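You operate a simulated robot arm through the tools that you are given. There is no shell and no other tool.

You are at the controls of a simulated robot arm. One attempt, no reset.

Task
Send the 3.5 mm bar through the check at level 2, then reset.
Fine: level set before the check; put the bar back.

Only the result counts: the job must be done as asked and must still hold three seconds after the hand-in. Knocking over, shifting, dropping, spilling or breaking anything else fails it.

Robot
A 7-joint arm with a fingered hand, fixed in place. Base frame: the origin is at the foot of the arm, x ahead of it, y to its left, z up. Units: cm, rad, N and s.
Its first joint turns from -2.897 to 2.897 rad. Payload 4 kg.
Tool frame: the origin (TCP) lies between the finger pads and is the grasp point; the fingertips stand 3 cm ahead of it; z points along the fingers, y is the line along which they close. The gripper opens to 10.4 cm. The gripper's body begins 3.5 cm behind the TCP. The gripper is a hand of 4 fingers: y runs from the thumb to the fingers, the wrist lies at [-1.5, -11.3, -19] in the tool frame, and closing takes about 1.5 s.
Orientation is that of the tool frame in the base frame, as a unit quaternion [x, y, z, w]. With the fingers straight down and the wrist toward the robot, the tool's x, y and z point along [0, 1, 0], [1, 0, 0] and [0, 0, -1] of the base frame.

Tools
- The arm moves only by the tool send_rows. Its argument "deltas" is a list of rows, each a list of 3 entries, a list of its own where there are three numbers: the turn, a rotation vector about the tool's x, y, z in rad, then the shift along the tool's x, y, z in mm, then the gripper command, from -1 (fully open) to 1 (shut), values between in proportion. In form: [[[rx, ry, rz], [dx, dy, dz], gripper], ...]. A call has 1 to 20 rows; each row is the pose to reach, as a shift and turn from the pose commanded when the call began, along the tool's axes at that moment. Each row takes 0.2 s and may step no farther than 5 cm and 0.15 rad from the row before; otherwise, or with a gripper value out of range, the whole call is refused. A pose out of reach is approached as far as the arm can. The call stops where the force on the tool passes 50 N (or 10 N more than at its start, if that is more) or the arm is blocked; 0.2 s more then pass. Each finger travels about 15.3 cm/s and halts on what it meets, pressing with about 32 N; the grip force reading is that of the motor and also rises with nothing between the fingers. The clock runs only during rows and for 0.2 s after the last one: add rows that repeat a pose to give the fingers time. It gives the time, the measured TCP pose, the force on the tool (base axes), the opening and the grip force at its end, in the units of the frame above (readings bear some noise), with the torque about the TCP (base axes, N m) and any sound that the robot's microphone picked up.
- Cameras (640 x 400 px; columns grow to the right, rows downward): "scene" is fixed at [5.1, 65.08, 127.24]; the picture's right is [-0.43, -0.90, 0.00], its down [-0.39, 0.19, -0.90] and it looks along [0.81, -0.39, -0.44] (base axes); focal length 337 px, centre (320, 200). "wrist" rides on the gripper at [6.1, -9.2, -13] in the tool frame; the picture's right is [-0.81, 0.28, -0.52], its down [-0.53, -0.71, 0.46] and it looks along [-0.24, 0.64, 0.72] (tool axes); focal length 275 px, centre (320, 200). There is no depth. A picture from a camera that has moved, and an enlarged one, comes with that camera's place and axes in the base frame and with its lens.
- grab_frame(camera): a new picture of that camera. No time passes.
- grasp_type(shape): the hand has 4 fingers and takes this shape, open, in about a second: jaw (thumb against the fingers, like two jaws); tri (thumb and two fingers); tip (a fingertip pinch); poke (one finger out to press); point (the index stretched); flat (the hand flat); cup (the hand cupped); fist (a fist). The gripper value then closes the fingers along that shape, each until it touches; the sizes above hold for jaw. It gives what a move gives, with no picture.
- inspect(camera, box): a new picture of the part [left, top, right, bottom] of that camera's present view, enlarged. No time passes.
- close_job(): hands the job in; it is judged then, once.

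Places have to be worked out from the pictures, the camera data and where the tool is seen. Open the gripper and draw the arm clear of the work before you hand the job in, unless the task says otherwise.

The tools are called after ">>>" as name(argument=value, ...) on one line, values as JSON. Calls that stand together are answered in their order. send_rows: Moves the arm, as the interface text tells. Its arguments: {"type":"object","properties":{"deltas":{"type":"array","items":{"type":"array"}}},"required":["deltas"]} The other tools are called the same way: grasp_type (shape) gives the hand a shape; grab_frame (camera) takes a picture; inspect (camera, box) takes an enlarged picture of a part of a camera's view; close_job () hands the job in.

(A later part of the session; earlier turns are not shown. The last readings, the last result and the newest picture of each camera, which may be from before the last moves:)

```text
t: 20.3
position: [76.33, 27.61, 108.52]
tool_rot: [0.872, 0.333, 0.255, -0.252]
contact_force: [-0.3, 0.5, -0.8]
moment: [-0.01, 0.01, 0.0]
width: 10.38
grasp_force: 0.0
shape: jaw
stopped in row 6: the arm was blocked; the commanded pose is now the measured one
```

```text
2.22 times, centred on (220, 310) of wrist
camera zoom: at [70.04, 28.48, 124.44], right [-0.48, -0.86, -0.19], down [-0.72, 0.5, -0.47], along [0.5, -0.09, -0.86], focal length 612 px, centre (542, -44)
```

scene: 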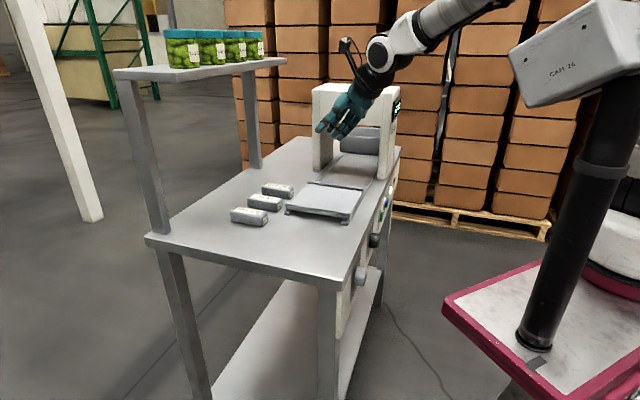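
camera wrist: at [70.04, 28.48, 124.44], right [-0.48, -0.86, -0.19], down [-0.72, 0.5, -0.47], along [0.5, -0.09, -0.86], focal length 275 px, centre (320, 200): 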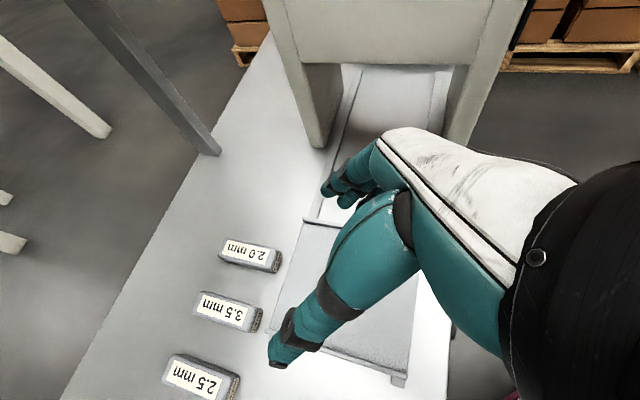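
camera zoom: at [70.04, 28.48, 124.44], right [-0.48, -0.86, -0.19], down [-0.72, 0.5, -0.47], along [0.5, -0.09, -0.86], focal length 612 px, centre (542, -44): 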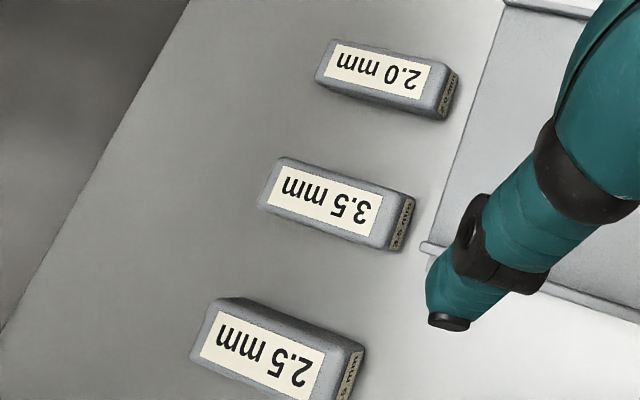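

Shelf front edge works out at e2≈93, underside z≈119.8, and the wrist joint would stay well below and in front of it with the tool nearly vertical. I reorient to closing-line-along-table with just a 10° tilt, above the bars' side of the table.

>>> send_rows(deltas=[[[-0.054, -0.101, -0.015], [1, 0, 13], -1], [[-0.108, -0.202, -0.031], [2, 0, 26], -1], [[-0.161, -0.304, -0.046], [3, 0, 39], -1], [[-0.215, -0.405, -0.062], [4, 0, 52], -1], [[-0.269, -0.506, -0.077], [5, 0, 65], -1], [[-0.269, -0.506, -0.077], [5, 0, 65], -1]])

>>> grab_frame(camera="wrist")

>>> grab_frame(camera="scene")

```text
t: 21.0
position: [77.33, 27.88, 113.54]
tool_rot: [0.884, 0.332, 0.214, -0.25]
contact_force: [0.2, 0.5, 0.0]
moment: [0.01, -0.02, 0.0]
width: 10.38
grasp_force: 0.0
shape: jaw
stopped in row 3: the arm was blocked; the commanded pose is now the measured one
```

```text
taken
camera wrist: at [72.47, 29.24, 129.84], right [-0.48, -0.87, -0.12], down [-0.77, 0.48, -0.43], along [0.43, -0.12, -0.89], focal length 275 px, centre (320, 200)
```

wrist: 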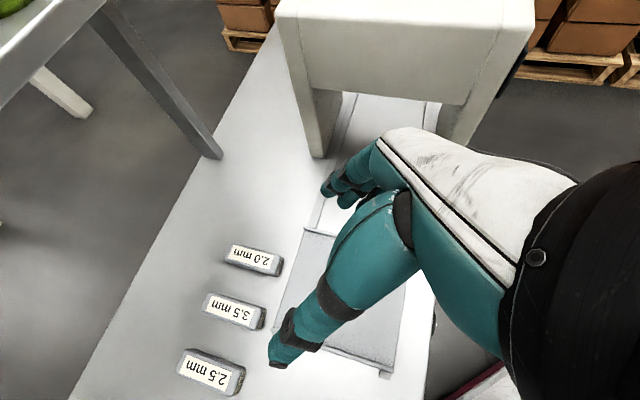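

```text
taken
```

scene: 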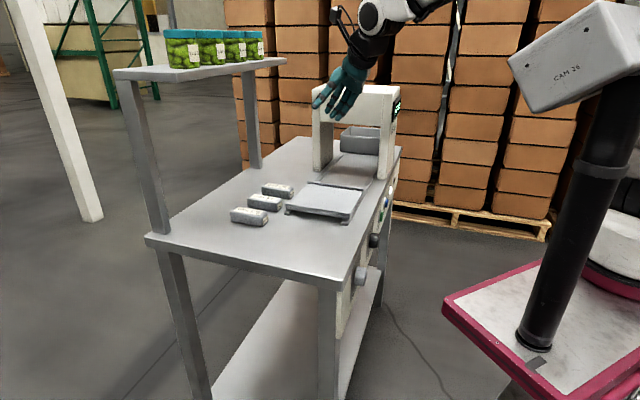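

The arm is jammed at a joint limit in this posture. I swing the hand back to its natural posture (wrist toward the robot, fingers down) to free the joints before trying the bar grasp.

>>> send_rows(deltas=[[[0.007, -0.071, -0.115], [0, 0, 0], -1], [[0.014, -0.141, -0.231], [0, 0, 0], -1], [[0.021, -0.212, -0.346], [0, 0, 0], -1], [[0.028, -0.283, -0.461], [0, 0, 0], -1], [[0.035, -0.354, -0.577], [0, 0, 0], -1], [[0.041, -0.424, -0.692], [0, 0, 0], -1], [[0.048, -0.495, -0.807], [0, 0, 0], -1], [[0.055, -0.566, -0.922], [0, 0, 0], -1], [[0.062, -0.636, -1.038], [0, 0, 0], -1], [[0.069, -0.707, -1.153], [0, 0, 0], -1], [[0.069, -0.707, -1.153], [0, 0, 0], -1]])

>>> grab_frame(camera="wrist")

```text
t: 23.4
position: [77.59, 27.83, 113.33]
tool_rot: [0.573, 0.82, -0.003, 0.001]
contact_force: [0.3, 0.2, 0.8]
moment: [0.04, -0.01, 0.02]
width: 10.39
grasp_force: 0.0
shape: jaw
```

```text
taken
camera wrist: at [66.73, 30.61, 126.33], right [0.54, -0.66, 0.52], down [-0.49, -0.75, -0.45], along [0.69, -0.01, -0.72], focal length 275 px, centre (320, 200)
```

wrist: 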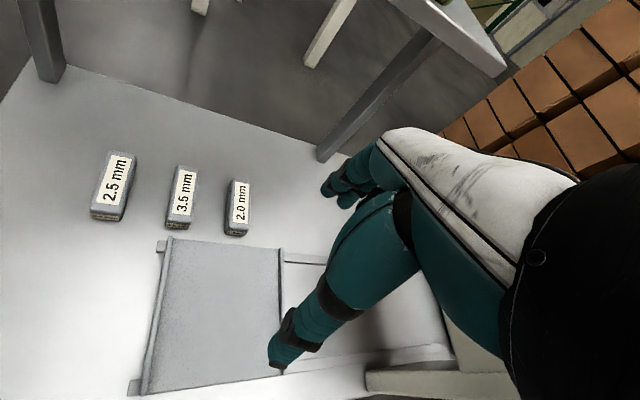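

Free again. Now I yaw straight toward closing-along-the-table with fingers vertical, in small steps in place, to see how far the arm allows it here.

>>> send_rows(deltas=[[[0, 0, 0.126], [0, 0, 0], -1], [[0, 0, 0.252], [0, 0, 0], -1], [[0, 0, 0.378], [0, 0, 0], -1], [[0, 0, 0.504], [0, 0, 0], -1], [[0, 0, 0.63], [0, 0, 0], -1], [[0, 0, 0.756], [0, 0, 0], -1], [[0, 0, 0.882], [0, 0, 0], -1], [[0, 0, 1.008], [0, 0, 0], -1], [[0, 0, 1.134], [0, 0, 0], -1], [[0, 0, 1.134], [0, 0, 0], -1]])

>>> grab_frame(camera="wrist")

>>> grab_frame(camera="scene")

```text
t: 24.2
position: [78.19, 24.75, 119.56]
tool_rot: [0.725, 0.683, 0.058, -0.067]
contact_force: [-0.2, 0.3, -0.1]
moment: [0.01, 0.01, -0.01]
width: 10.4
grasp_force: 0.1
shape: jaw
stopped in row 4: the arm was blocked; the commanded pose is now the measured one
```

```text
taken
camera wrist: at [69.39, 29.03, 133.65], right [0.23, -0.9, 0.36], down [-0.75, -0.4, -0.53], along [0.62, -0.15, -0.77], focal length 275 px, centre (320, 200)
```

wrist: 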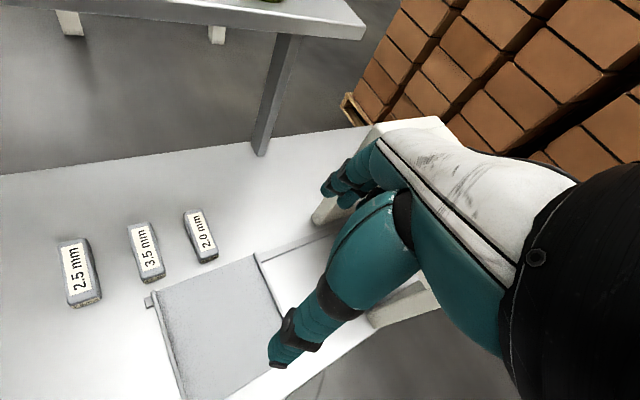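

```text
taken
```

scene: 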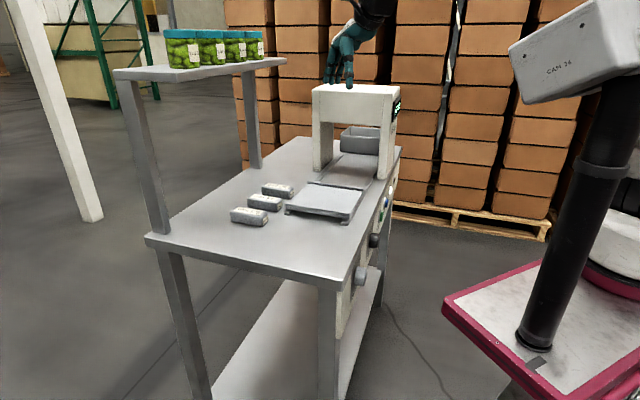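

Yawing that way is limited here. I return to the natural posture and come lower over the carriage (z≈98), then test the opposite yaw.

>>> send_rows(deltas=[[[0.006, -0.03, -0.097], [2, 0, 37], -1], [[0.012, -0.06, -0.194], [3, -1, 74], -1], [[0.017, -0.09, -0.29], [5, -2, 111], -1], [[0.023, -0.12, -0.387], [7, -2, 148], -1], [[0.029, -0.15, -0.484], [9, -3, 185], -1], [[0.034, -0.177, -0.581], [10, -3, 221], -1], [[0.034, -0.177, -0.581], [10, -3, 221], -1]])

>>> grab_frame(camera="wrist")

>>> grab_frame(camera="scene")

```text
t: 25.8
position: [77.63, 29.94, 97.72]
tool_rot: [0.499, 0.866, -0.002, 0.002]
contact_force: [0.7, 0.4, -0.1]
moment: [-0.02, 0.0, 0.0]
width: 10.41
grasp_force: 0.1
shape: jaw
```

```text
taken
camera wrist: at [66.43, 30.6, 110.82], right [0.64, -0.56, 0.52], down [-0.35, -0.82, -0.45], along [0.68, 0.11, -0.72], focal length 275 px, centre (320, 200)
```

wrist: 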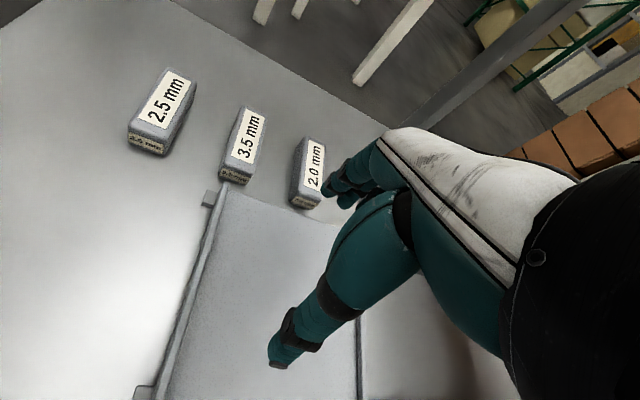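

```text
taken
```

scene: 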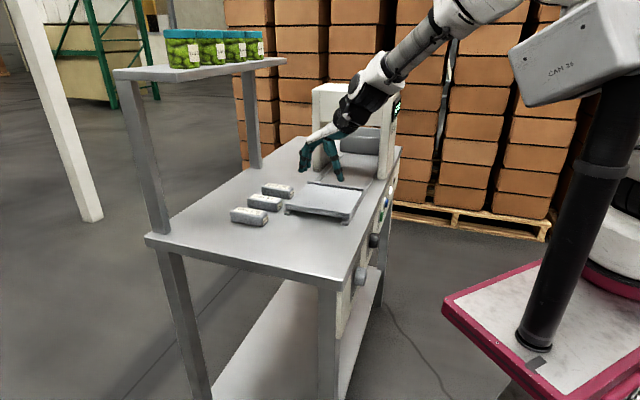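

Exactly on pose now. I test the opposite yaw (closing line reversed, wrist to the right) at this height.

>>> send_rows(deltas=[[[0, 0, -0.14], [0, 0, 0], -1], [[0, 0, -0.28], [0, 0, 0], -1], [[0, 0, -0.42], [0, 0, 0], -1], [[0, 0, -0.56], [0, 0, 0], -1], [[0, 0, -0.7], [0, 0, 0], -1], [[0, 0, -0.84], [0, 0, 0], -1], [[0, 0, -0.98], [0, 0, 0], -1], [[0, 0, -1.12], [0, 0, 0], -1], [[0, 0, -1.26], [0, 0, 0], -1], [[0, 0, -1.4], [0, 0, 0], -1], [[0, 0, -1.54], [0, 0, 0], -1], [[0, 0, -1.68], [0, 0, 0], -1], [[0, 0, -1.833], [0, 0, 0], -1], [[0, 0, -1.833], [0, 0, 0], -1]])

>>> grab_frame(camera="wrist")

>>> grab_frame(camera="scene")

```text
refused: row 13 steps farther than a row can; nothing moved
```

```text
taken
camera wrist: at [66.43, 30.6, 110.82], right [0.64, -0.56, 0.52], down [-0.35, -0.82, -0.45], along [0.68, 0.11, -0.72], focal length 275 px, centre (320, 200)
```

wrist: 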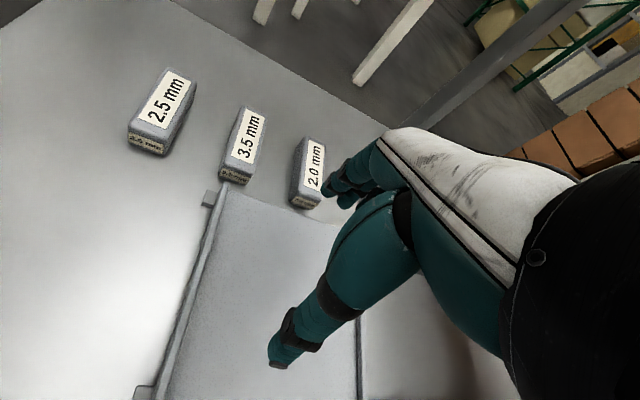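

```text
taken
```

scene: 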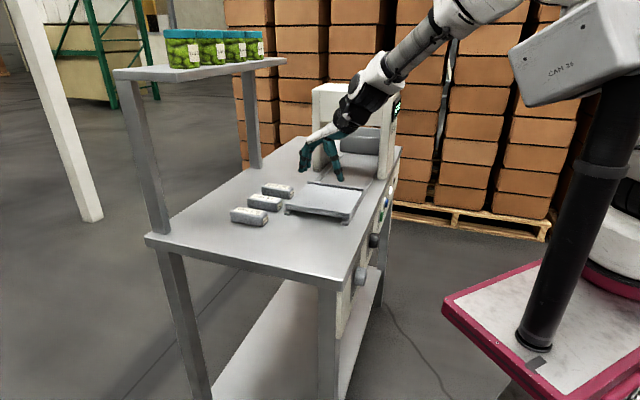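

The last step was just over the limit; I resend with finer spacing.

>>> send_rows(deltas=[[[0, 0, -0.14], [0, 0, 0], -1], [[0, 0, -0.28], [0, 0, 0], -1], [[0, 0, -0.42], [0, 0, 0], -1], [[0, 0, -0.56], [0, 0, 0], -1], [[0, 0, -0.7], [0, 0, 0], -1], [[0, 0, -0.84], [0, 0, 0], -1], [[0, 0, -0.98], [0, 0, 0], -1], [[0, 0, -1.12], [0, 0, 0], -1], [[0, 0, -1.26], [0, 0, 0], -1], [[0, 0, -1.4], [0, 0, 0], -1], [[0, 0, -1.54], [0, 0, 0], -1], [[0, 0, -1.68], [0, 0, 0], -1], [[0, 0, -1.82], [0, 0, 0], -1], [[0, 0, -1.82], [0, 0, 0], -1]])

>>> grab_frame(camera="wrist")

>>> grab_frame(camera="scene")

```text
t: 28.8
position: [77.77, 29.74, 97.88]
tool_rot: [-0.379, 0.925, -0.003, 0.0]
contact_force: [0.9, 0.6, -0.5]
moment: [0.01, 0.0, 0.01]
width: 10.41
grasp_force: 0.0
shape: jaw
```

```text
taken
camera wrist: at [79.7, 18.94, 110.97], right [0.39, 0.77, 0.51], down [0.88, -0.14, -0.45], along [-0.28, 0.63, -0.73], focal length 275 px, centre (320, 200)
```

wrist: 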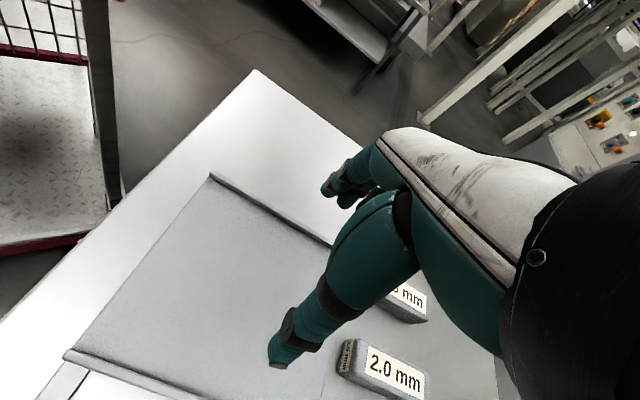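

```text
taken
```

scene: 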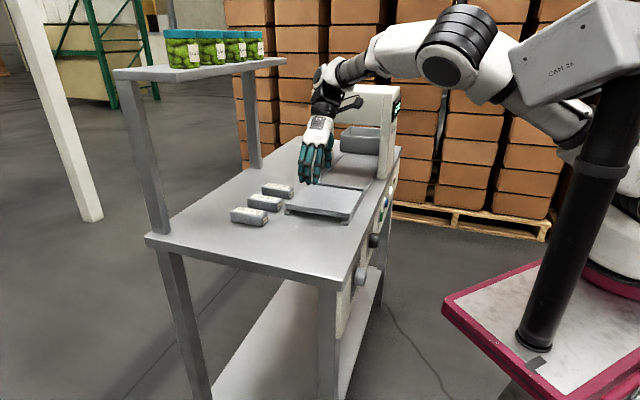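

This yaw works perfectly (wrist to the right, closing line along the table). I move over the 3.5 mm bar at a safe height with a slight 11° forward lean, so the wrist stays clear of the shelf.

>>> send_rows(deltas=[[[0, -0.05, 0], [-34, 13, 0], -1], [[0, -0.1, 0], [-68, 26, 0], -1], [[0, -0.15, 0], [-101, 39, 0], -1], [[0, -0.2, 0], [-135, 53, 0], -1], [[0, -0.2, 0], [-135, 53, 0], -0.4], [[0, -0.2, 0], [-135, 53, 0], -0.4], [[0, -0.2, 0], [-135, 53, 0], -0.4]])

>>> grab_frame(camera="wrist")

>>> grab_frame(camera="scene")

>>> inspect(camera="scene", box=[210, 120, 330, 235])

```text
t: 30.4
position: [83.63, 42.92, 97.67]
tool_rot: [-0.376, 0.921, 0.035, 0.092]
contact_force: [1.0, -0.3, 0.1]
moment: [-0.02, 0.02, 0.0]
width: 7.3
grasp_force: 0.0
shape: jaw
```

```text
taken
camera wrist: at [83.83, 30.44, 109.27], right [0.3, 0.68, 0.67], down [0.94, -0.08, -0.34], along [-0.18, 0.73, -0.67], focal length 275 px, centre (320, 200)
```

wrist: 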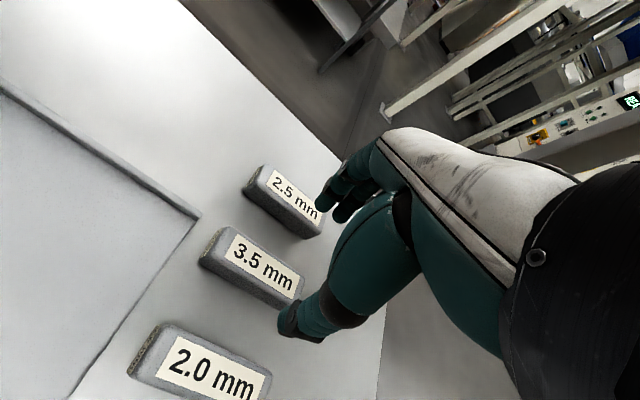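

```text
taken
```

scene: 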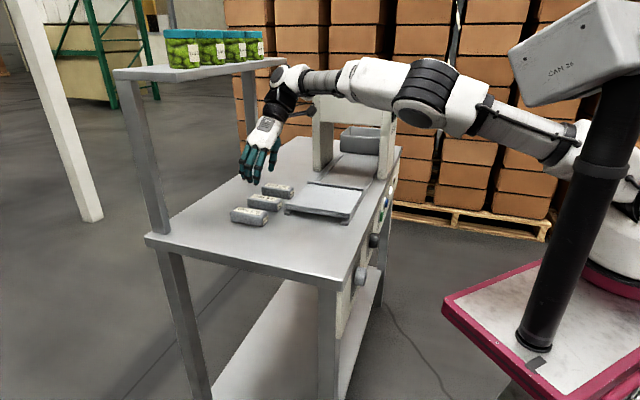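

```text
3.48 times, centred on (270, 178) of scene
camera zoom: at [5.1, 65.08, 127.24], right [-0.43, -0.9, 0.0], down [-0.39, 0.19, -0.9], along [0.81, -0.39, -0.44], focal length 1172 px, centre (494, 278)
```

zoom: 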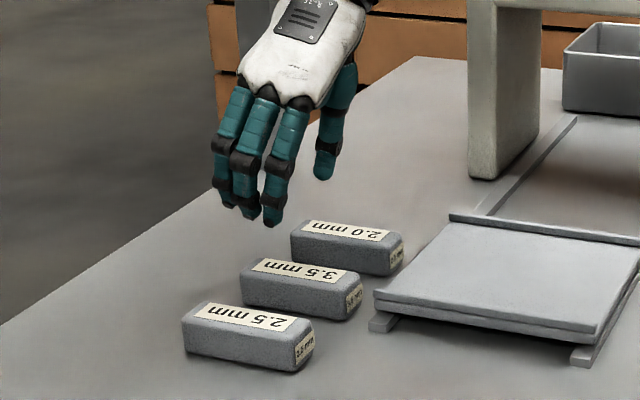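

Hand is now over the bars with the opening at 7.3 cm, no contact. I zoom in on the bar relative to the fingers for the final alignment.

>>> inspect(camera="wrist", box=[120, 150, 360, 400])

>>> inspect(camera="scene", box=[230, 40, 330, 110])

```text
1.60 times, centred on (240, 275) of wrist
camera zoom: at [83.83, 30.44, 109.27], right [0.3, 0.68, 0.67], down [0.94, -0.08, -0.34], along [-0.18, 0.73, -0.67], focal length 440 px, centre (448, 80)
```

zoom: 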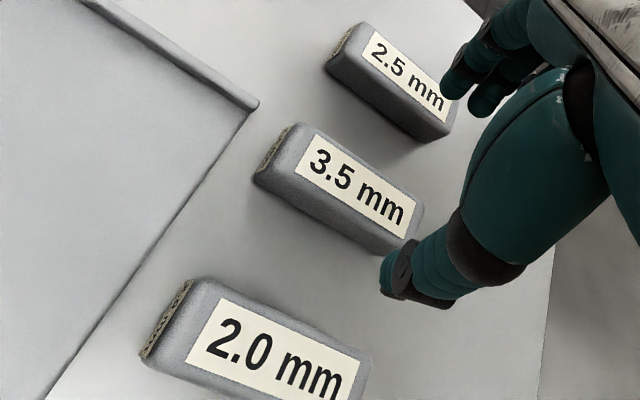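

```text
5.71 times, centred on (280, 75) of scene
camera zoom: at [5.1, 65.08, 127.24], right [-0.43, -0.9, 0.0], down [-0.39, 0.19, -0.9], along [0.81, -0.39, -0.44], focal length 1925 px, centre (549, 914)
```

zoom: 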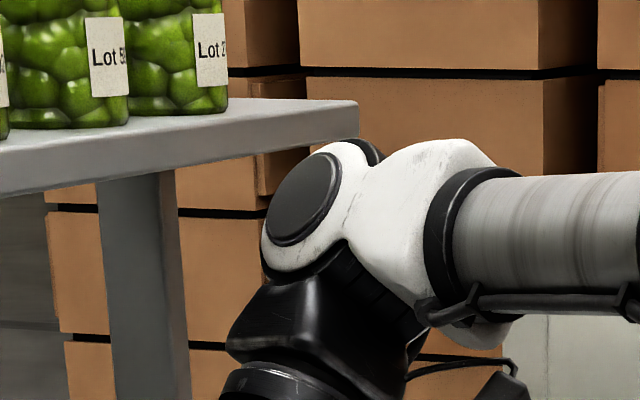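

Several views agree on the bar: centre e1≈28.4, e2≈90, top z≈88.6, long axis along e2. I descend around it, stopping first about 2 cm short to check.

>>> send_rows(deltas=[[[0, 0, 0], [11, 2, 15], -0.4], [[0, 0, 0], [14, 3.5, 32], -0.4], [[0, 0, 0], [18, 3.5, 49], -0.4], [[0, 0, 0], [21, 3.5, 64], -0.4], [[0, 0, 0], [21, 3.5, 64], -0.4]])

>>> inspect(camera="wrist", box=[120, 150, 360, 400])

>>> inspect(camera="scene", box=[210, 150, 310, 230])

```text
t: 31.6
position: [82.7, 42.82, 91.07]
tool_rot: [-0.375, 0.922, 0.036, 0.092]
contact_force: [0.9, 0.3, 0.3]
moment: [0.0, -0.03, 0.02]
width: 7.31
grasp_force: 0.0
shape: jaw
```

```text
1.60 times, centred on (240, 275) of wrist
camera zoom: at [82.9, 30.21, 102.71], right [0.3, 0.68, 0.66], down [0.94, -0.08, -0.34], along [-0.18, 0.73, -0.67], focal length 440 px, centre (448, 80)
```

zoom: 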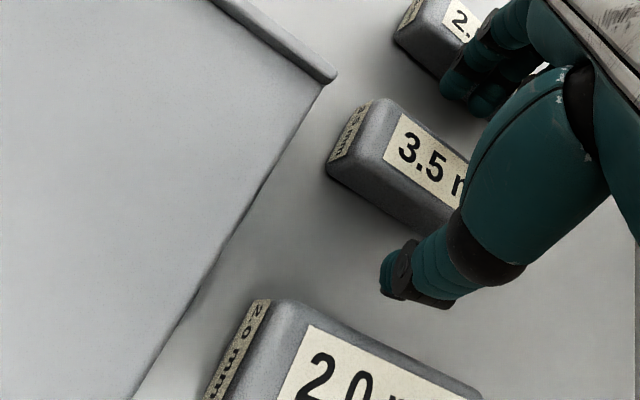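

```text
5.00 times, centred on (260, 190) of scene
camera zoom: at [5.1, 65.08, 127.24], right [-0.43, -0.9, 0.0], down [-0.39, 0.19, -0.9], along [0.81, -0.39, -0.44], focal length 1685 px, centre (620, 250)
```

zoom: 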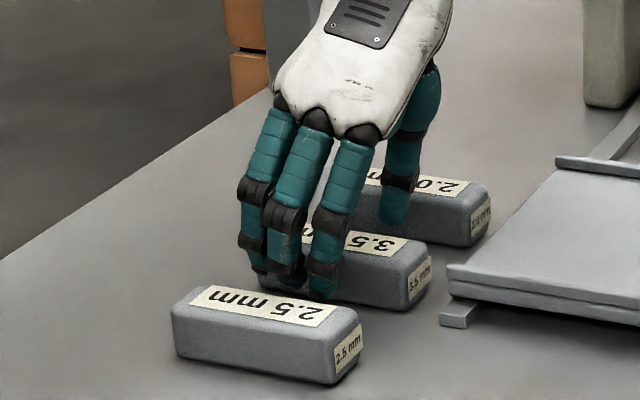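

The fingers straddle the 3.5 mm bar with clearance on both sides and from the neighbours. I lower the last 1.8 cm slowly.

>>> send_rows(deltas=[[[0, 0, 0], [1, 0, 6], -0.4], [[0, 0, 0], [2.4, 0, 12], -0.4], [[0, 0, 0], [3.7, 0, 18], -0.4], [[0, 0, 0], [3.7, 0, 18], -0.4]])

>>> inspect(camera="scene", box=[210, 150, 310, 230])

>>> inspect(camera="wrist", box=[120, 150, 360, 400])

```text
t: 32.6
position: [82.84, 42.72, 89.2]
tool_rot: [-0.376, 0.921, 0.036, 0.093]
contact_force: [-0.9, -0.4, -0.3]
moment: [-0.03, 0.0, -0.02]
width: 7.3
grasp_force: 0.0
shape: jaw
```

```text
5.00 times, centred on (260, 190) of scene
camera zoom: at [5.1, 65.08, 127.24], right [-0.43, -0.9, 0.0], down [-0.39, 0.19, -0.9], along [0.81, -0.39, -0.44], focal length 1685 px, centre (620, 250)
```

zoom: 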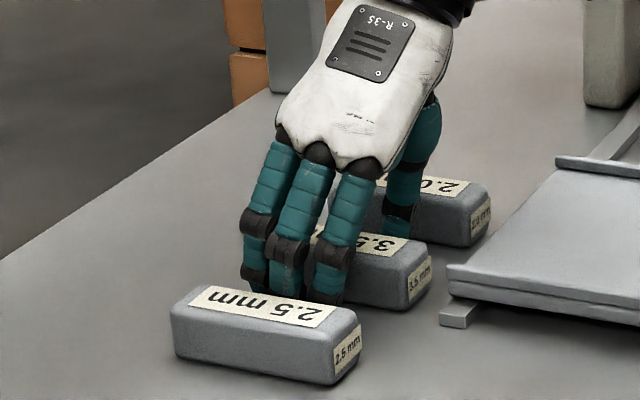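

```text
1.60 times, centred on (240, 275) of wrist
camera zoom: at [82.98, 30.23, 100.92], right [0.3, 0.68, 0.67], down [0.94, -0.08, -0.34], along [-0.18, 0.73, -0.67], focal length 440 px, centre (448, 80)
```

zoom: 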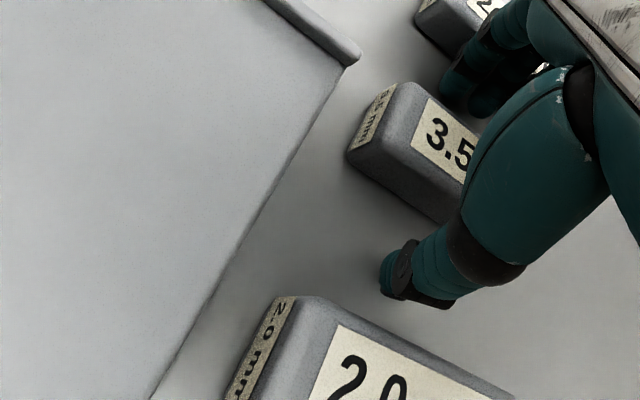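

No contact. I close the hand on the bar.

>>> send_rows(deltas=[[[0, 0, 0], [0, 0, 0], -0.1], [[0, 0, 0], [0, 0, 0], 0.15], [[0, 0, 0], [0, 0, 0], 0.4], [[0, 0, 0], [0, 0, 0], 0.7], [[0, 0, 0], [0, 0, 0], 1], [[0, 0, 0], [0, 0, 0], 1], [[0, 0, 0], [0, 0, 0], 1], [[0, 0, 0], [0, 0, 0], 1]])

>>> inspect(camera="scene", box=[210, 150, 310, 230])

>>> inspect(camera="wrist", box=[120, 150, 360, 400])

```text
t: 34.4
position: [82.83, 42.66, 89.23]
tool_rot: [-0.377, 0.921, 0.036, 0.092]
contact_force: [0.5, 0.0, 0.6]
moment: [-0.02, 0.03, 0.02]
width: 2.7
grasp_force: 31.3
shape: jaw
```

```text
5.00 times, centred on (260, 190) of scene
camera zoom: at [5.1, 65.08, 127.24], right [-0.43, -0.9, 0.0], down [-0.39, 0.19, -0.9], along [0.81, -0.39, -0.44], focal length 1685 px, centre (620, 250)
```

zoom: 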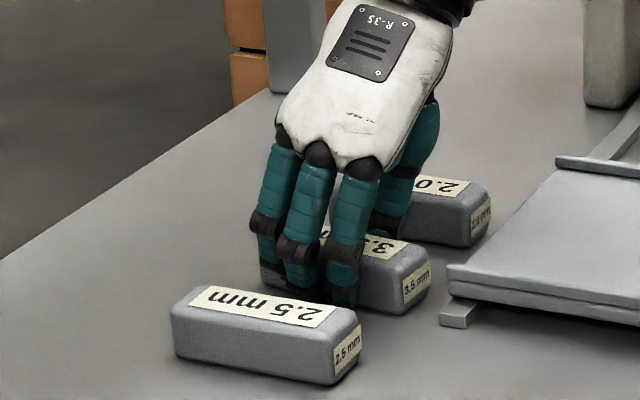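

```text
1.60 times, centred on (240, 275) of wrist
camera zoom: at [82.98, 30.23, 100.94], right [0.3, 0.68, 0.67], down [0.94, -0.08, -0.34], along [-0.18, 0.73, -0.67], focal length 440 px, centre (448, 80)
```

zoom: 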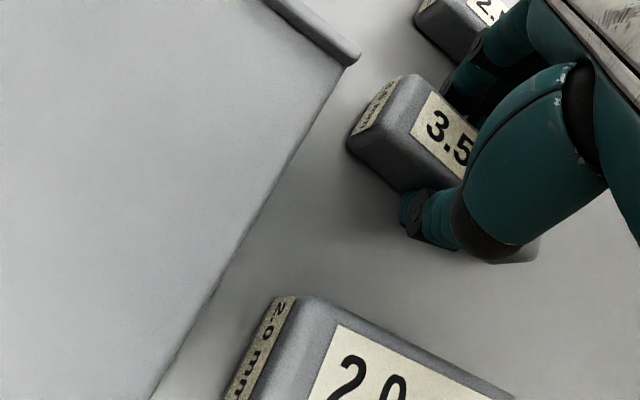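

The bar is gripped (31 N, neighbours untouched). I lift it straight up, then carry it back and right over the carriage.

>>> send_rows(deltas=[[[0, 0, 0], [-2, 0, -10], 1], [[0, 0, 0], [-5, 0, -24.5], 1], [[0, 0, 0], [10, 0, -46], 1], [[0, 0, 0], [40, -15, -70], 1], [[0, 0, 0], [75, -40, -84], 1], [[0, 0, 0], [105, -65, -92], 1], [[0, 0, 0], [120, -78, -96], 1], [[0, 0, 0], [120, -78, -96], 1]])

>>> grab_frame(camera="wrist")

>>> grab_frame(camera="scene")

>>> inspect(camera="scene", box=[240, 130, 380, 230])

```text
t: 36.2
position: [78.32, 27.48, 96.23]
tool_rot: [-0.376, 0.921, 0.036, 0.092]
contact_force: [0.1, -0.2, -0.2]
moment: [-0.02, -0.01, 0.0]
width: 2.65
grasp_force: 32.4
shape: jaw
```

```text
taken
camera wrist: at [78.54, 14.97, 107.95], right [0.3, 0.68, 0.67], down [0.94, -0.08, -0.34], along [-0.18, 0.73, -0.67], focal length 275 px, centre (320, 200)
```

wrist: 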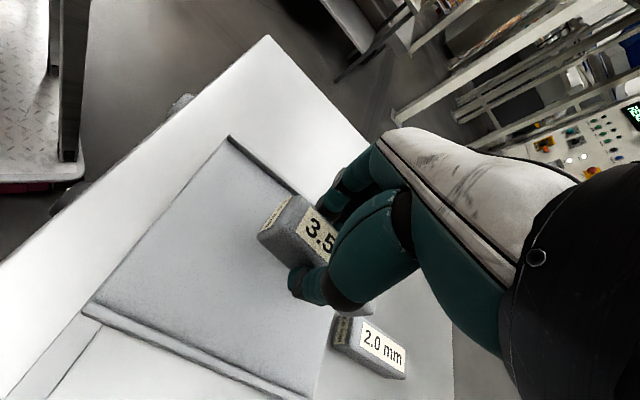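

```text
taken
```

scene: 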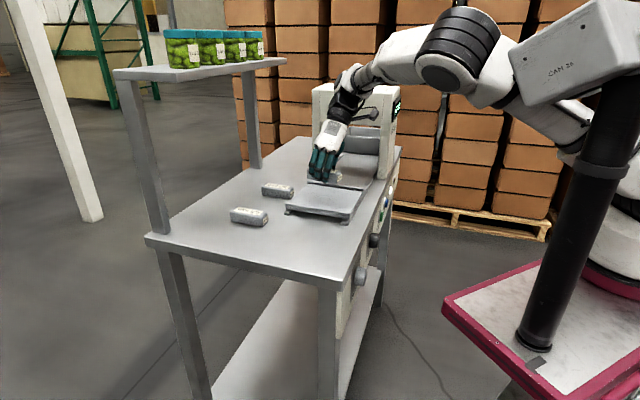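

```text
4.00 times, centred on (310, 180) of scene
camera zoom: at [5.1, 65.08, 127.24], right [-0.43, -0.9, 0.0], down [-0.39, 0.19, -0.9], along [0.81, -0.39, -0.44], focal length 1348 px, centre (360, 280)
```

zoom: 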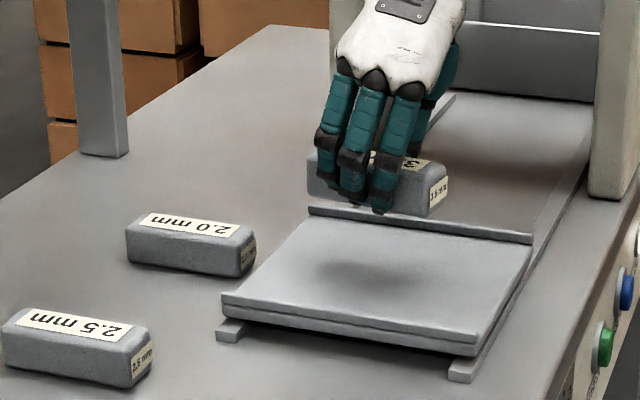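

The bar hangs over the middle of the carriage plate. I lower it in stages, watching for contact.

>>> send_rows(deltas=[[[0, 0, 0], [3, 0, 15], 1], [[0, 0, 0], [6, 0, 30], 1], [[0, 0, 0], [8, 0, 39], 1], [[0, 0, 0], [8, 0, 39], 1]])

>>> inspect(camera="scene", box=[280, 150, 380, 220])

>>> grab_frame(camera="wrist")

```text
t: 37.2
position: [78.46, 27.62, 92.31]
tool_rot: [-0.377, 0.921, 0.035, 0.092]
contact_force: [0.2, -0.1, -1.3]
moment: [-0.04, 0.01, -0.01]
width: 2.65
grasp_force: 32.5
shape: jaw
```

```text
5.71 times, centred on (330, 185) of scene
camera zoom: at [5.1, 65.08, 127.24], right [-0.43, -0.9, 0.0], down [-0.39, 0.19, -0.9], along [0.81, -0.39, -0.44], focal length 1925 px, centre (263, 286)
```

zoom: 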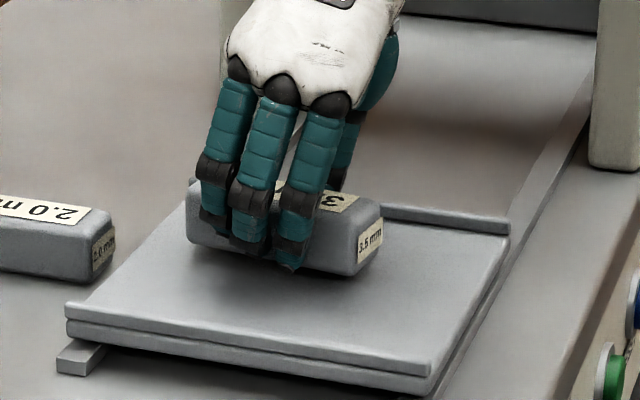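

```text
taken
camera wrist: at [78.63, 15.06, 103.94], right [0.3, 0.68, 0.66], down [0.94, -0.08, -0.34], along [-0.18, 0.73, -0.67], focal length 275 px, centre (320, 200)
```

wrist: 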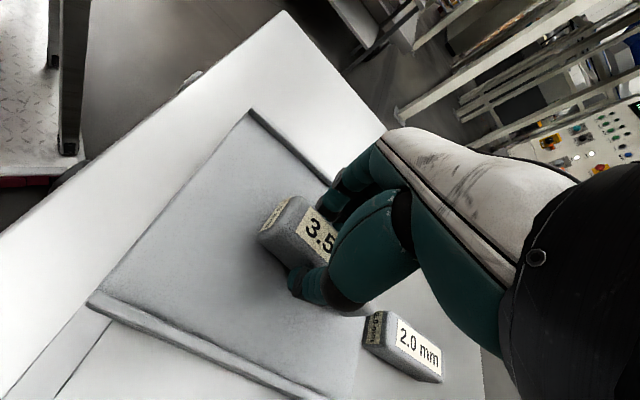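

The bar is well centred and still above the plate. I lower further in small steps.

>>> send_rows(deltas=[[[0, 0, 0], [0.6, 0, 3], 1], [[0, 0, 0], [1.2, 0, 6], 1], [[0, 0, 0], [1.2, 0, 6], 1]])

>>> inspect(camera="scene", box=[300, 165, 360, 205])

```text
t: 38.0
position: [78.5, 27.53, 91.77]
tool_rot: [-0.376, 0.921, 0.037, 0.091]
contact_force: [0.6, 0.2, -0.8]
moment: [-0.05, 0.03, -0.02]
width: 2.65
grasp_force: 31.9
shape: jaw
```

```text
10.00 times, centred on (330, 185) of scene
camera zoom: at [5.1, 65.08, 127.24], right [-0.43, -0.9, 0.0], down [-0.39, 0.19, -0.9], along [0.81, -0.39, -0.44], focal length 3369 px, centre (220, 350)
```

zoom: 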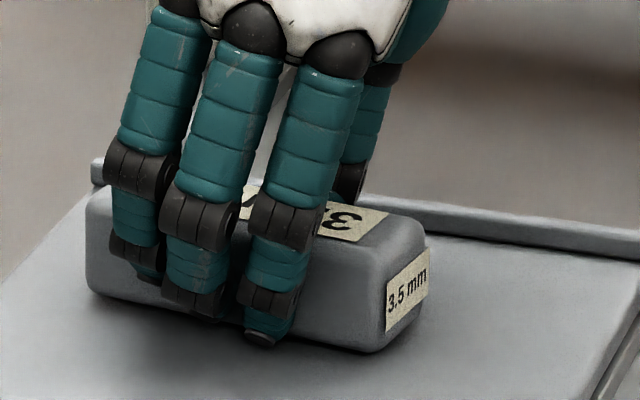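

>>> send_rows(deltas=[[[0, 0, 0], [0.4, 0, 2], 1], [[0, 0, 0], [0.8, 0, 4], 1], [[0, 0, 0], [0.8, 0, 4], 1]])

>>> inspect(camera="scene", box=[300, 165, 360, 205])

```text
t: 38.8
position: [78.41, 27.6, 91.43]
tool_rot: [-0.377, 0.921, 0.035, 0.092]
contact_force: [0.1, 0.4, 9.1]
moment: [-0.03, -0.05, -0.02]
width: 2.69
grasp_force: 31.6
shape: jaw
```

```text
10.00 times, centred on (330, 185) of scene
camera zoom: at [5.1, 65.08, 127.24], right [-0.43, -0.9, 0.0], down [-0.39, 0.19, -0.9], along [0.81, -0.39, -0.44], focal length 3369 px, centre (220, 350)
```

zoom: 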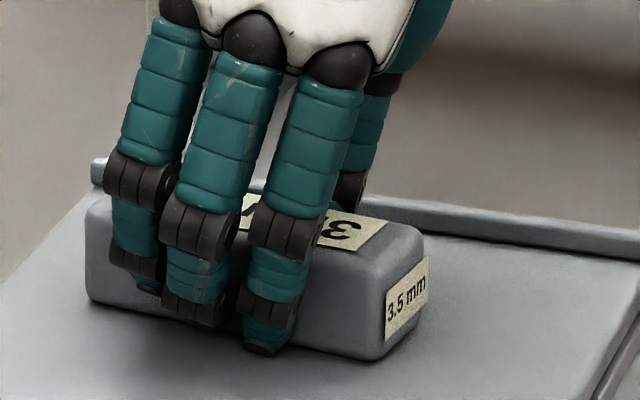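

Contact at 9 N: the bar rests on the plate. I release and rise straight up, then look.

>>> send_rows(deltas=[[[0, 0, 0], [0, 0, 0], 0.45], [[0, 0, 0], [0, 0, 0], 0.3], [[0, 0, 0], [0, 0, 0], 0.1], [[0, 0, 0], [0, 0, 0], -0.2], [[0, 0, 0], [0, 0, 0], -0.5], [[0, 0, 0], [0, 0, 0], -0.5], [[0, 0, 0], [-4, 0, -20], -0.5], [[0, 0, 0], [-10, 0, -49], -0.5], [[0, 0, 0], [-18, 0, -90], -0.5], [[0, 0, 0], [-18, 0, -90], -0.5]])

>>> inspect(camera="scene", box=[260, 120, 400, 230])

>>> grab_frame(camera="wrist")

```text
t: 41.0
position: [78.28, 27.5, 100.38]
tool_rot: [-0.376, 0.921, 0.036, 0.092]
contact_force: [-0.9, -0.4, -1.1]
moment: [0.02, 0.0, 0.02]
width: 7.79
grasp_force: 0.1
shape: jaw
```

```text
3.64 times, centred on (330, 175) of scene
camera zoom: at [5.1, 65.08, 127.24], right [-0.43, -0.9, 0.0], down [-0.39, 0.19, -0.9], along [0.81, -0.39, -0.44], focal length 1225 px, centre (284, 291)
```

zoom: 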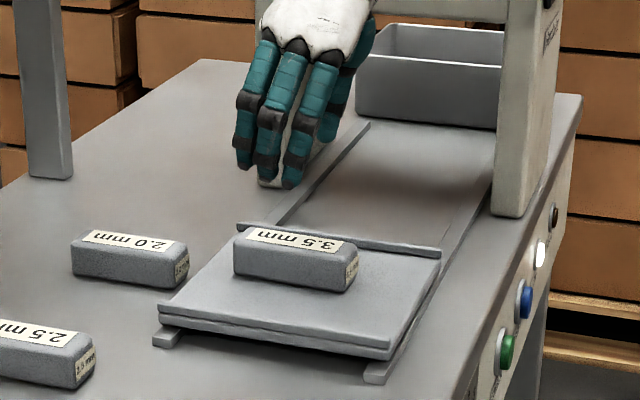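

```text
taken
camera wrist: at [78.59, 14.98, 112.06], right [0.3, 0.68, 0.67], down [0.94, -0.08, -0.34], along [-0.18, 0.73, -0.67], focal length 275 px, centre (320, 200)
```

wrist: 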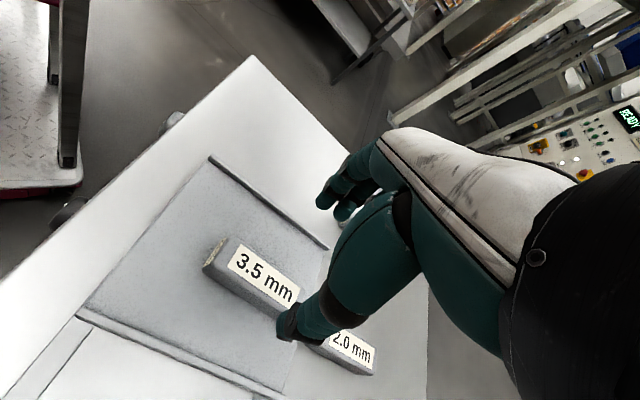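

The bar sits well on the carriage. Now I retreat from over the table to in front of the CHECK button (e1≈49.6, z≈77.4, cap at e2≈61.8), turning the hand to face the panel with a 30° forward tilt.

>>> send_rows(deltas=[[[-0.023, -0.023, 0.141], [22, -13, -6], -0.5], [[-0.046, -0.046, 0.283], [44, -26, -12], -0.5], [[-0.069, -0.069, 0.424], [66, -38, -18], -0.5], [[-0.092, -0.092, 0.566], [87, -51, -24], -0.5], [[-0.115, -0.115, 0.707], [109, -64, -30], -0.5], [[-0.139, -0.139, 0.849], [131, -77, -35], -0.5], [[-0.162, -0.162, 0.99], [153, -90, -41], -0.5], [[-0.185, -0.185, 1.132], [175, -103, -47], -0.5], [[-0.208, -0.208, 1.273], [196, -115, -53], -0.5], [[-0.231, -0.231, 1.415], [218, -128, -59], -0.5], [[-0.254, -0.254, 1.556], [240, -141, -65], -0.5], [[-0.254, -0.254, 1.556], [240, -141, -65], -0.5]])

>>> grab_frame(camera="wrist")

>>> grab_frame(camera="scene")

```text
t: 43.6
position: [70.71, -0.08, 102.38]
tool_rot: [0.375, 0.891, 0.237, 0.101]
contact_force: [0.4, -0.3, 0.1]
moment: [-0.05, 0.0, -0.03]
width: 7.79
grasp_force: 0.2
shape: jaw
```

```text
taken
camera wrist: at [55.98, -5.63, 109.05], right [0.55, -0.59, 0.59], down [0.09, -0.66, -0.75], along [0.83, 0.47, -0.31], focal length 275 px, centre (320, 200)
```

wrist: 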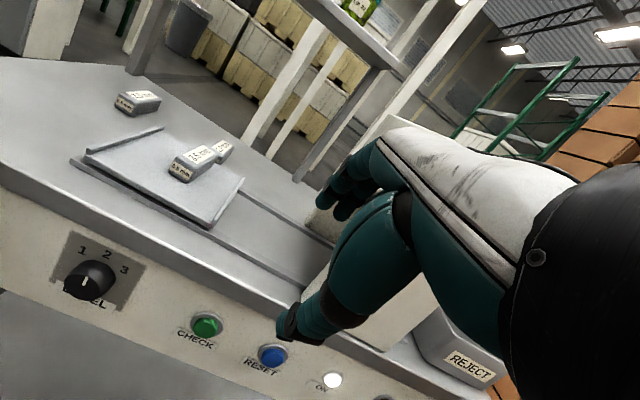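

```text
taken
```

scene: 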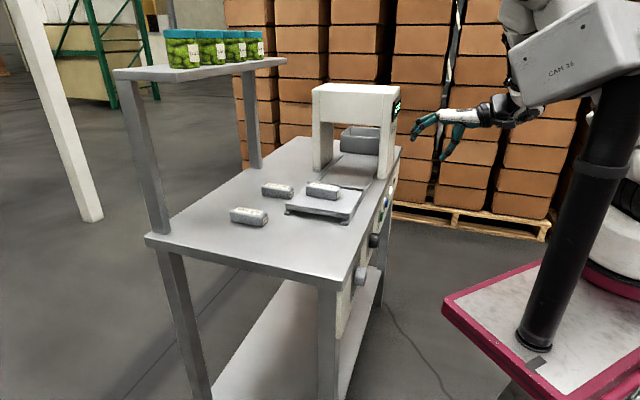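

Reachable, and this view confirms the knob at 2. I switch to the poke shape and check where the finger tip is.

>>> grasp_type(shape="poke")

>>> grab_frame(camera="wrist")

>>> inspect(camera="scene", box=[390, 80, 520, 180])

>>> inspect(camera="wrist", box=[50, 220, 350, 400])

```text
t: 44.5
position: [70.71, 0.05, 102.22]
tool_rot: [0.374, 0.891, 0.237, 0.101]
contact_force: [0.0, -0.4, 0.7]
moment: [-0.02, 0.0, 0.01]
width: 0.0
grasp_force: 0.1
shape: poke
```

```text
taken
camera wrist: at [56.0, -5.62, 109.05], right [0.55, -0.59, 0.59], down [0.09, -0.66, -0.75], along [0.83, 0.47, -0.31], focal length 275 px, centre (320, 200)
```

wrist: 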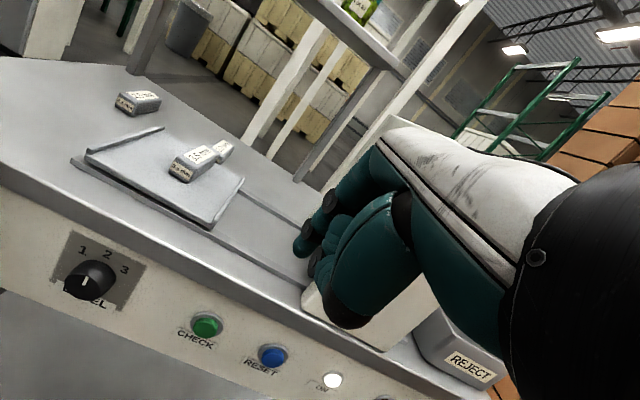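

```text
4.00 times, centred on (455, 130) of scene
camera zoom: at [5.1, 65.08, 127.24], right [-0.43, -0.9, 0.0], down [-0.39, 0.19, -0.9], along [0.81, -0.39, -0.44], focal length 1348 px, centre (-220, 480)
```

zoom: 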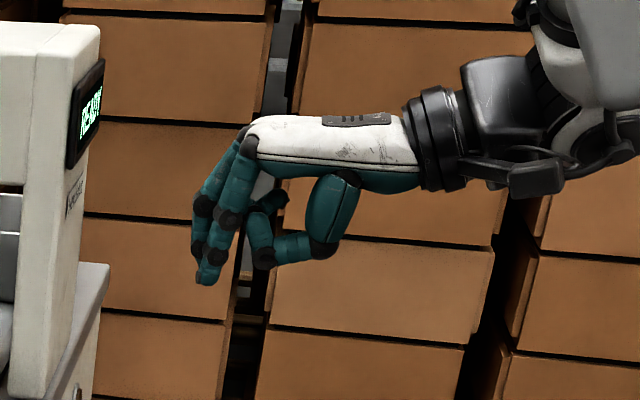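

```text
2.13 times, centred on (200, 310) of wrist
camera zoom: at [56.0, -5.62, 109.05], right [0.55, -0.59, 0.59], down [0.09, -0.66, -0.75], along [0.83, 0.47, -0.31], focal length 587 px, centre (576, -35)
```

zoom: 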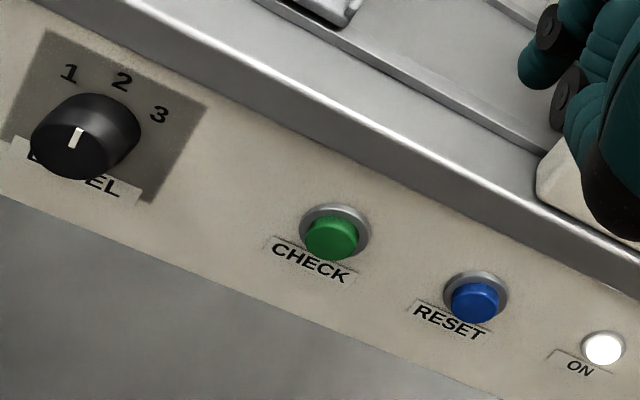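

>>> inspect(camera="wrist", box=[270, 170, 370, 290])

>>> inspect(camera="scene", box=[430, 110, 475, 155])

```text
3.33 times, centred on (320, 230) of wrist
camera zoom: at [56.0, -5.62, 109.05], right [0.55, -0.59, 0.59], down [0.09, -0.66, -0.75], along [0.83, 0.47, -0.31], focal length 918 px, centre (320, 100)
```

zoom: 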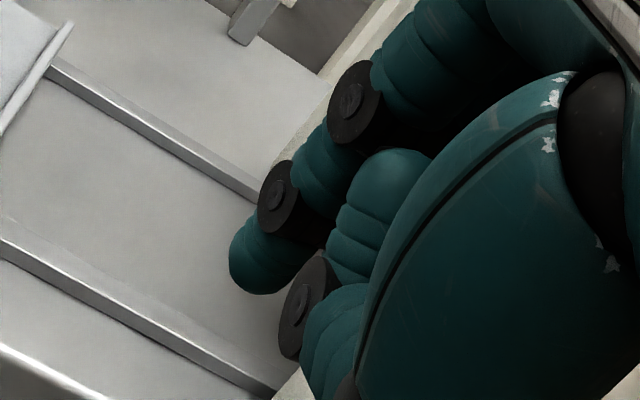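

```text
8.89 times, centred on (452, 132) of scene
camera zoom: at [5.1, 65.08, 127.24], right [-0.43, -0.9, 0.0], down [-0.39, 0.19, -0.9], along [0.81, -0.39, -0.44], focal length 2995 px, centre (-858, 800)
```

zoom: 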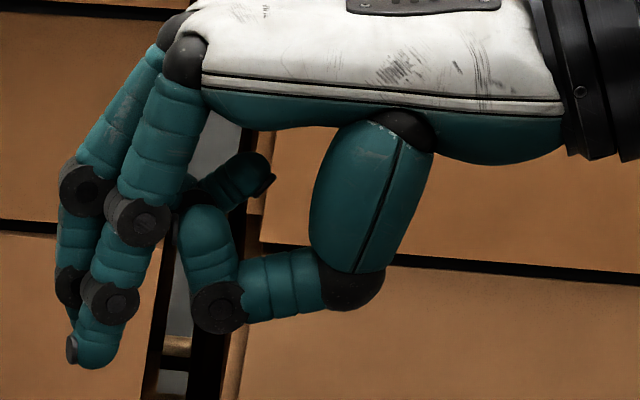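

The poke fingertip sits about 3.3 cm ahead of the TCP. I tilt further to 60° from vertical so the tip leads, and lower in front of the CHECK button while staying back from the panel.

>>> send_rows(deltas=[[[-0.105, 0, 0], [0, -14, 24], -1], [[-0.21, 0, 0], [0, -28, 48], -1], [[-0.314, 0, 0], [0, -42, 72], -1], [[-0.419, 0, 0], [0, -56, 97], -1], [[-0.524, 0, 0], [-1, -70, 121], -1], [[-0.524, 0, 0], [-1, -70, 121], -1]])

>>> grab_frame(camera="wrist")

>>> inspect(camera="scene", box=[360, 120, 500, 230])

```text
t: 45.9
position: [73.64, -1.57, 94.97]
tool_rot: [0.339, 0.81, 0.44, 0.187]
contact_force: [0.1, 0.2, 0.6]
moment: [0.01, 0.02, -0.01]
width: 0.0
grasp_force: 0.0
shape: poke
out of reach, approached as far as the arm can: row 2, 3, 4, 5, 6
```

```text
taken
camera wrist: at [57.9, -8.34, 94.32], right [0.36, -0.78, 0.52], down [0.37, -0.39, -0.84], along [0.85, 0.5, 0.15], focal length 275 px, centre (320, 200)
```

wrist: 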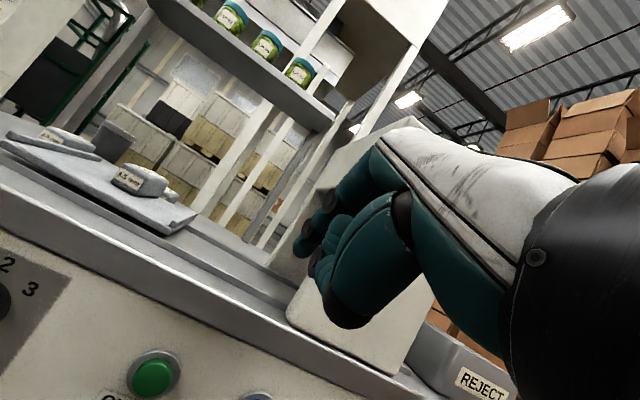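

```text
3.64 times, centred on (430, 175) of scene
camera zoom: at [5.1, 65.08, 127.24], right [-0.43, -0.9, 0.0], down [-0.39, 0.19, -0.9], along [0.81, -0.39, -0.44], focal length 1225 px, centre (-80, 291)
```

zoom: 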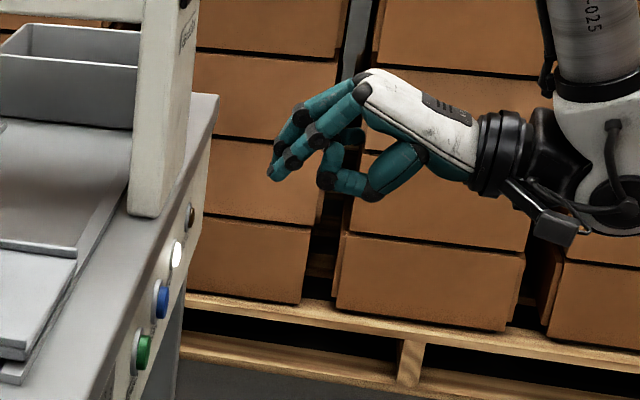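

The pose is a bit too close-in for the arm at 60°. I ease the tilt to 45° and move a little closer to the panel.

>>> send_rows(deltas=[[[0.13, 0, 0], [0, 12, 21], -1], [[0.262, 0, 0], [0, 25, 43], -1], [[0.262, 0, 0], [0, 25, 43], -1]])

>>> inspect(camera="scene", box=[360, 120, 500, 230])

```text
t: 46.7
position: [77.21, 1.96, 94.87]
tool_rot: [0.358, 0.852, 0.351, 0.15]
contact_force: [0.4, 0.1, -0.1]
moment: [0.01, 0.04, 0.02]
width: 0.0
grasp_force: 0.1
shape: poke
```

```text
3.64 times, centred on (430, 175) of scene
camera zoom: at [5.1, 65.08, 127.24], right [-0.43, -0.9, 0.0], down [-0.39, 0.19, -0.9], along [0.81, -0.39, -0.44], focal length 1225 px, centre (-80, 291)
```

zoom: 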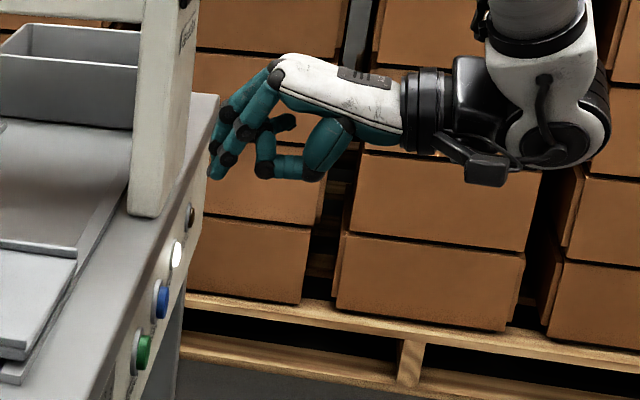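

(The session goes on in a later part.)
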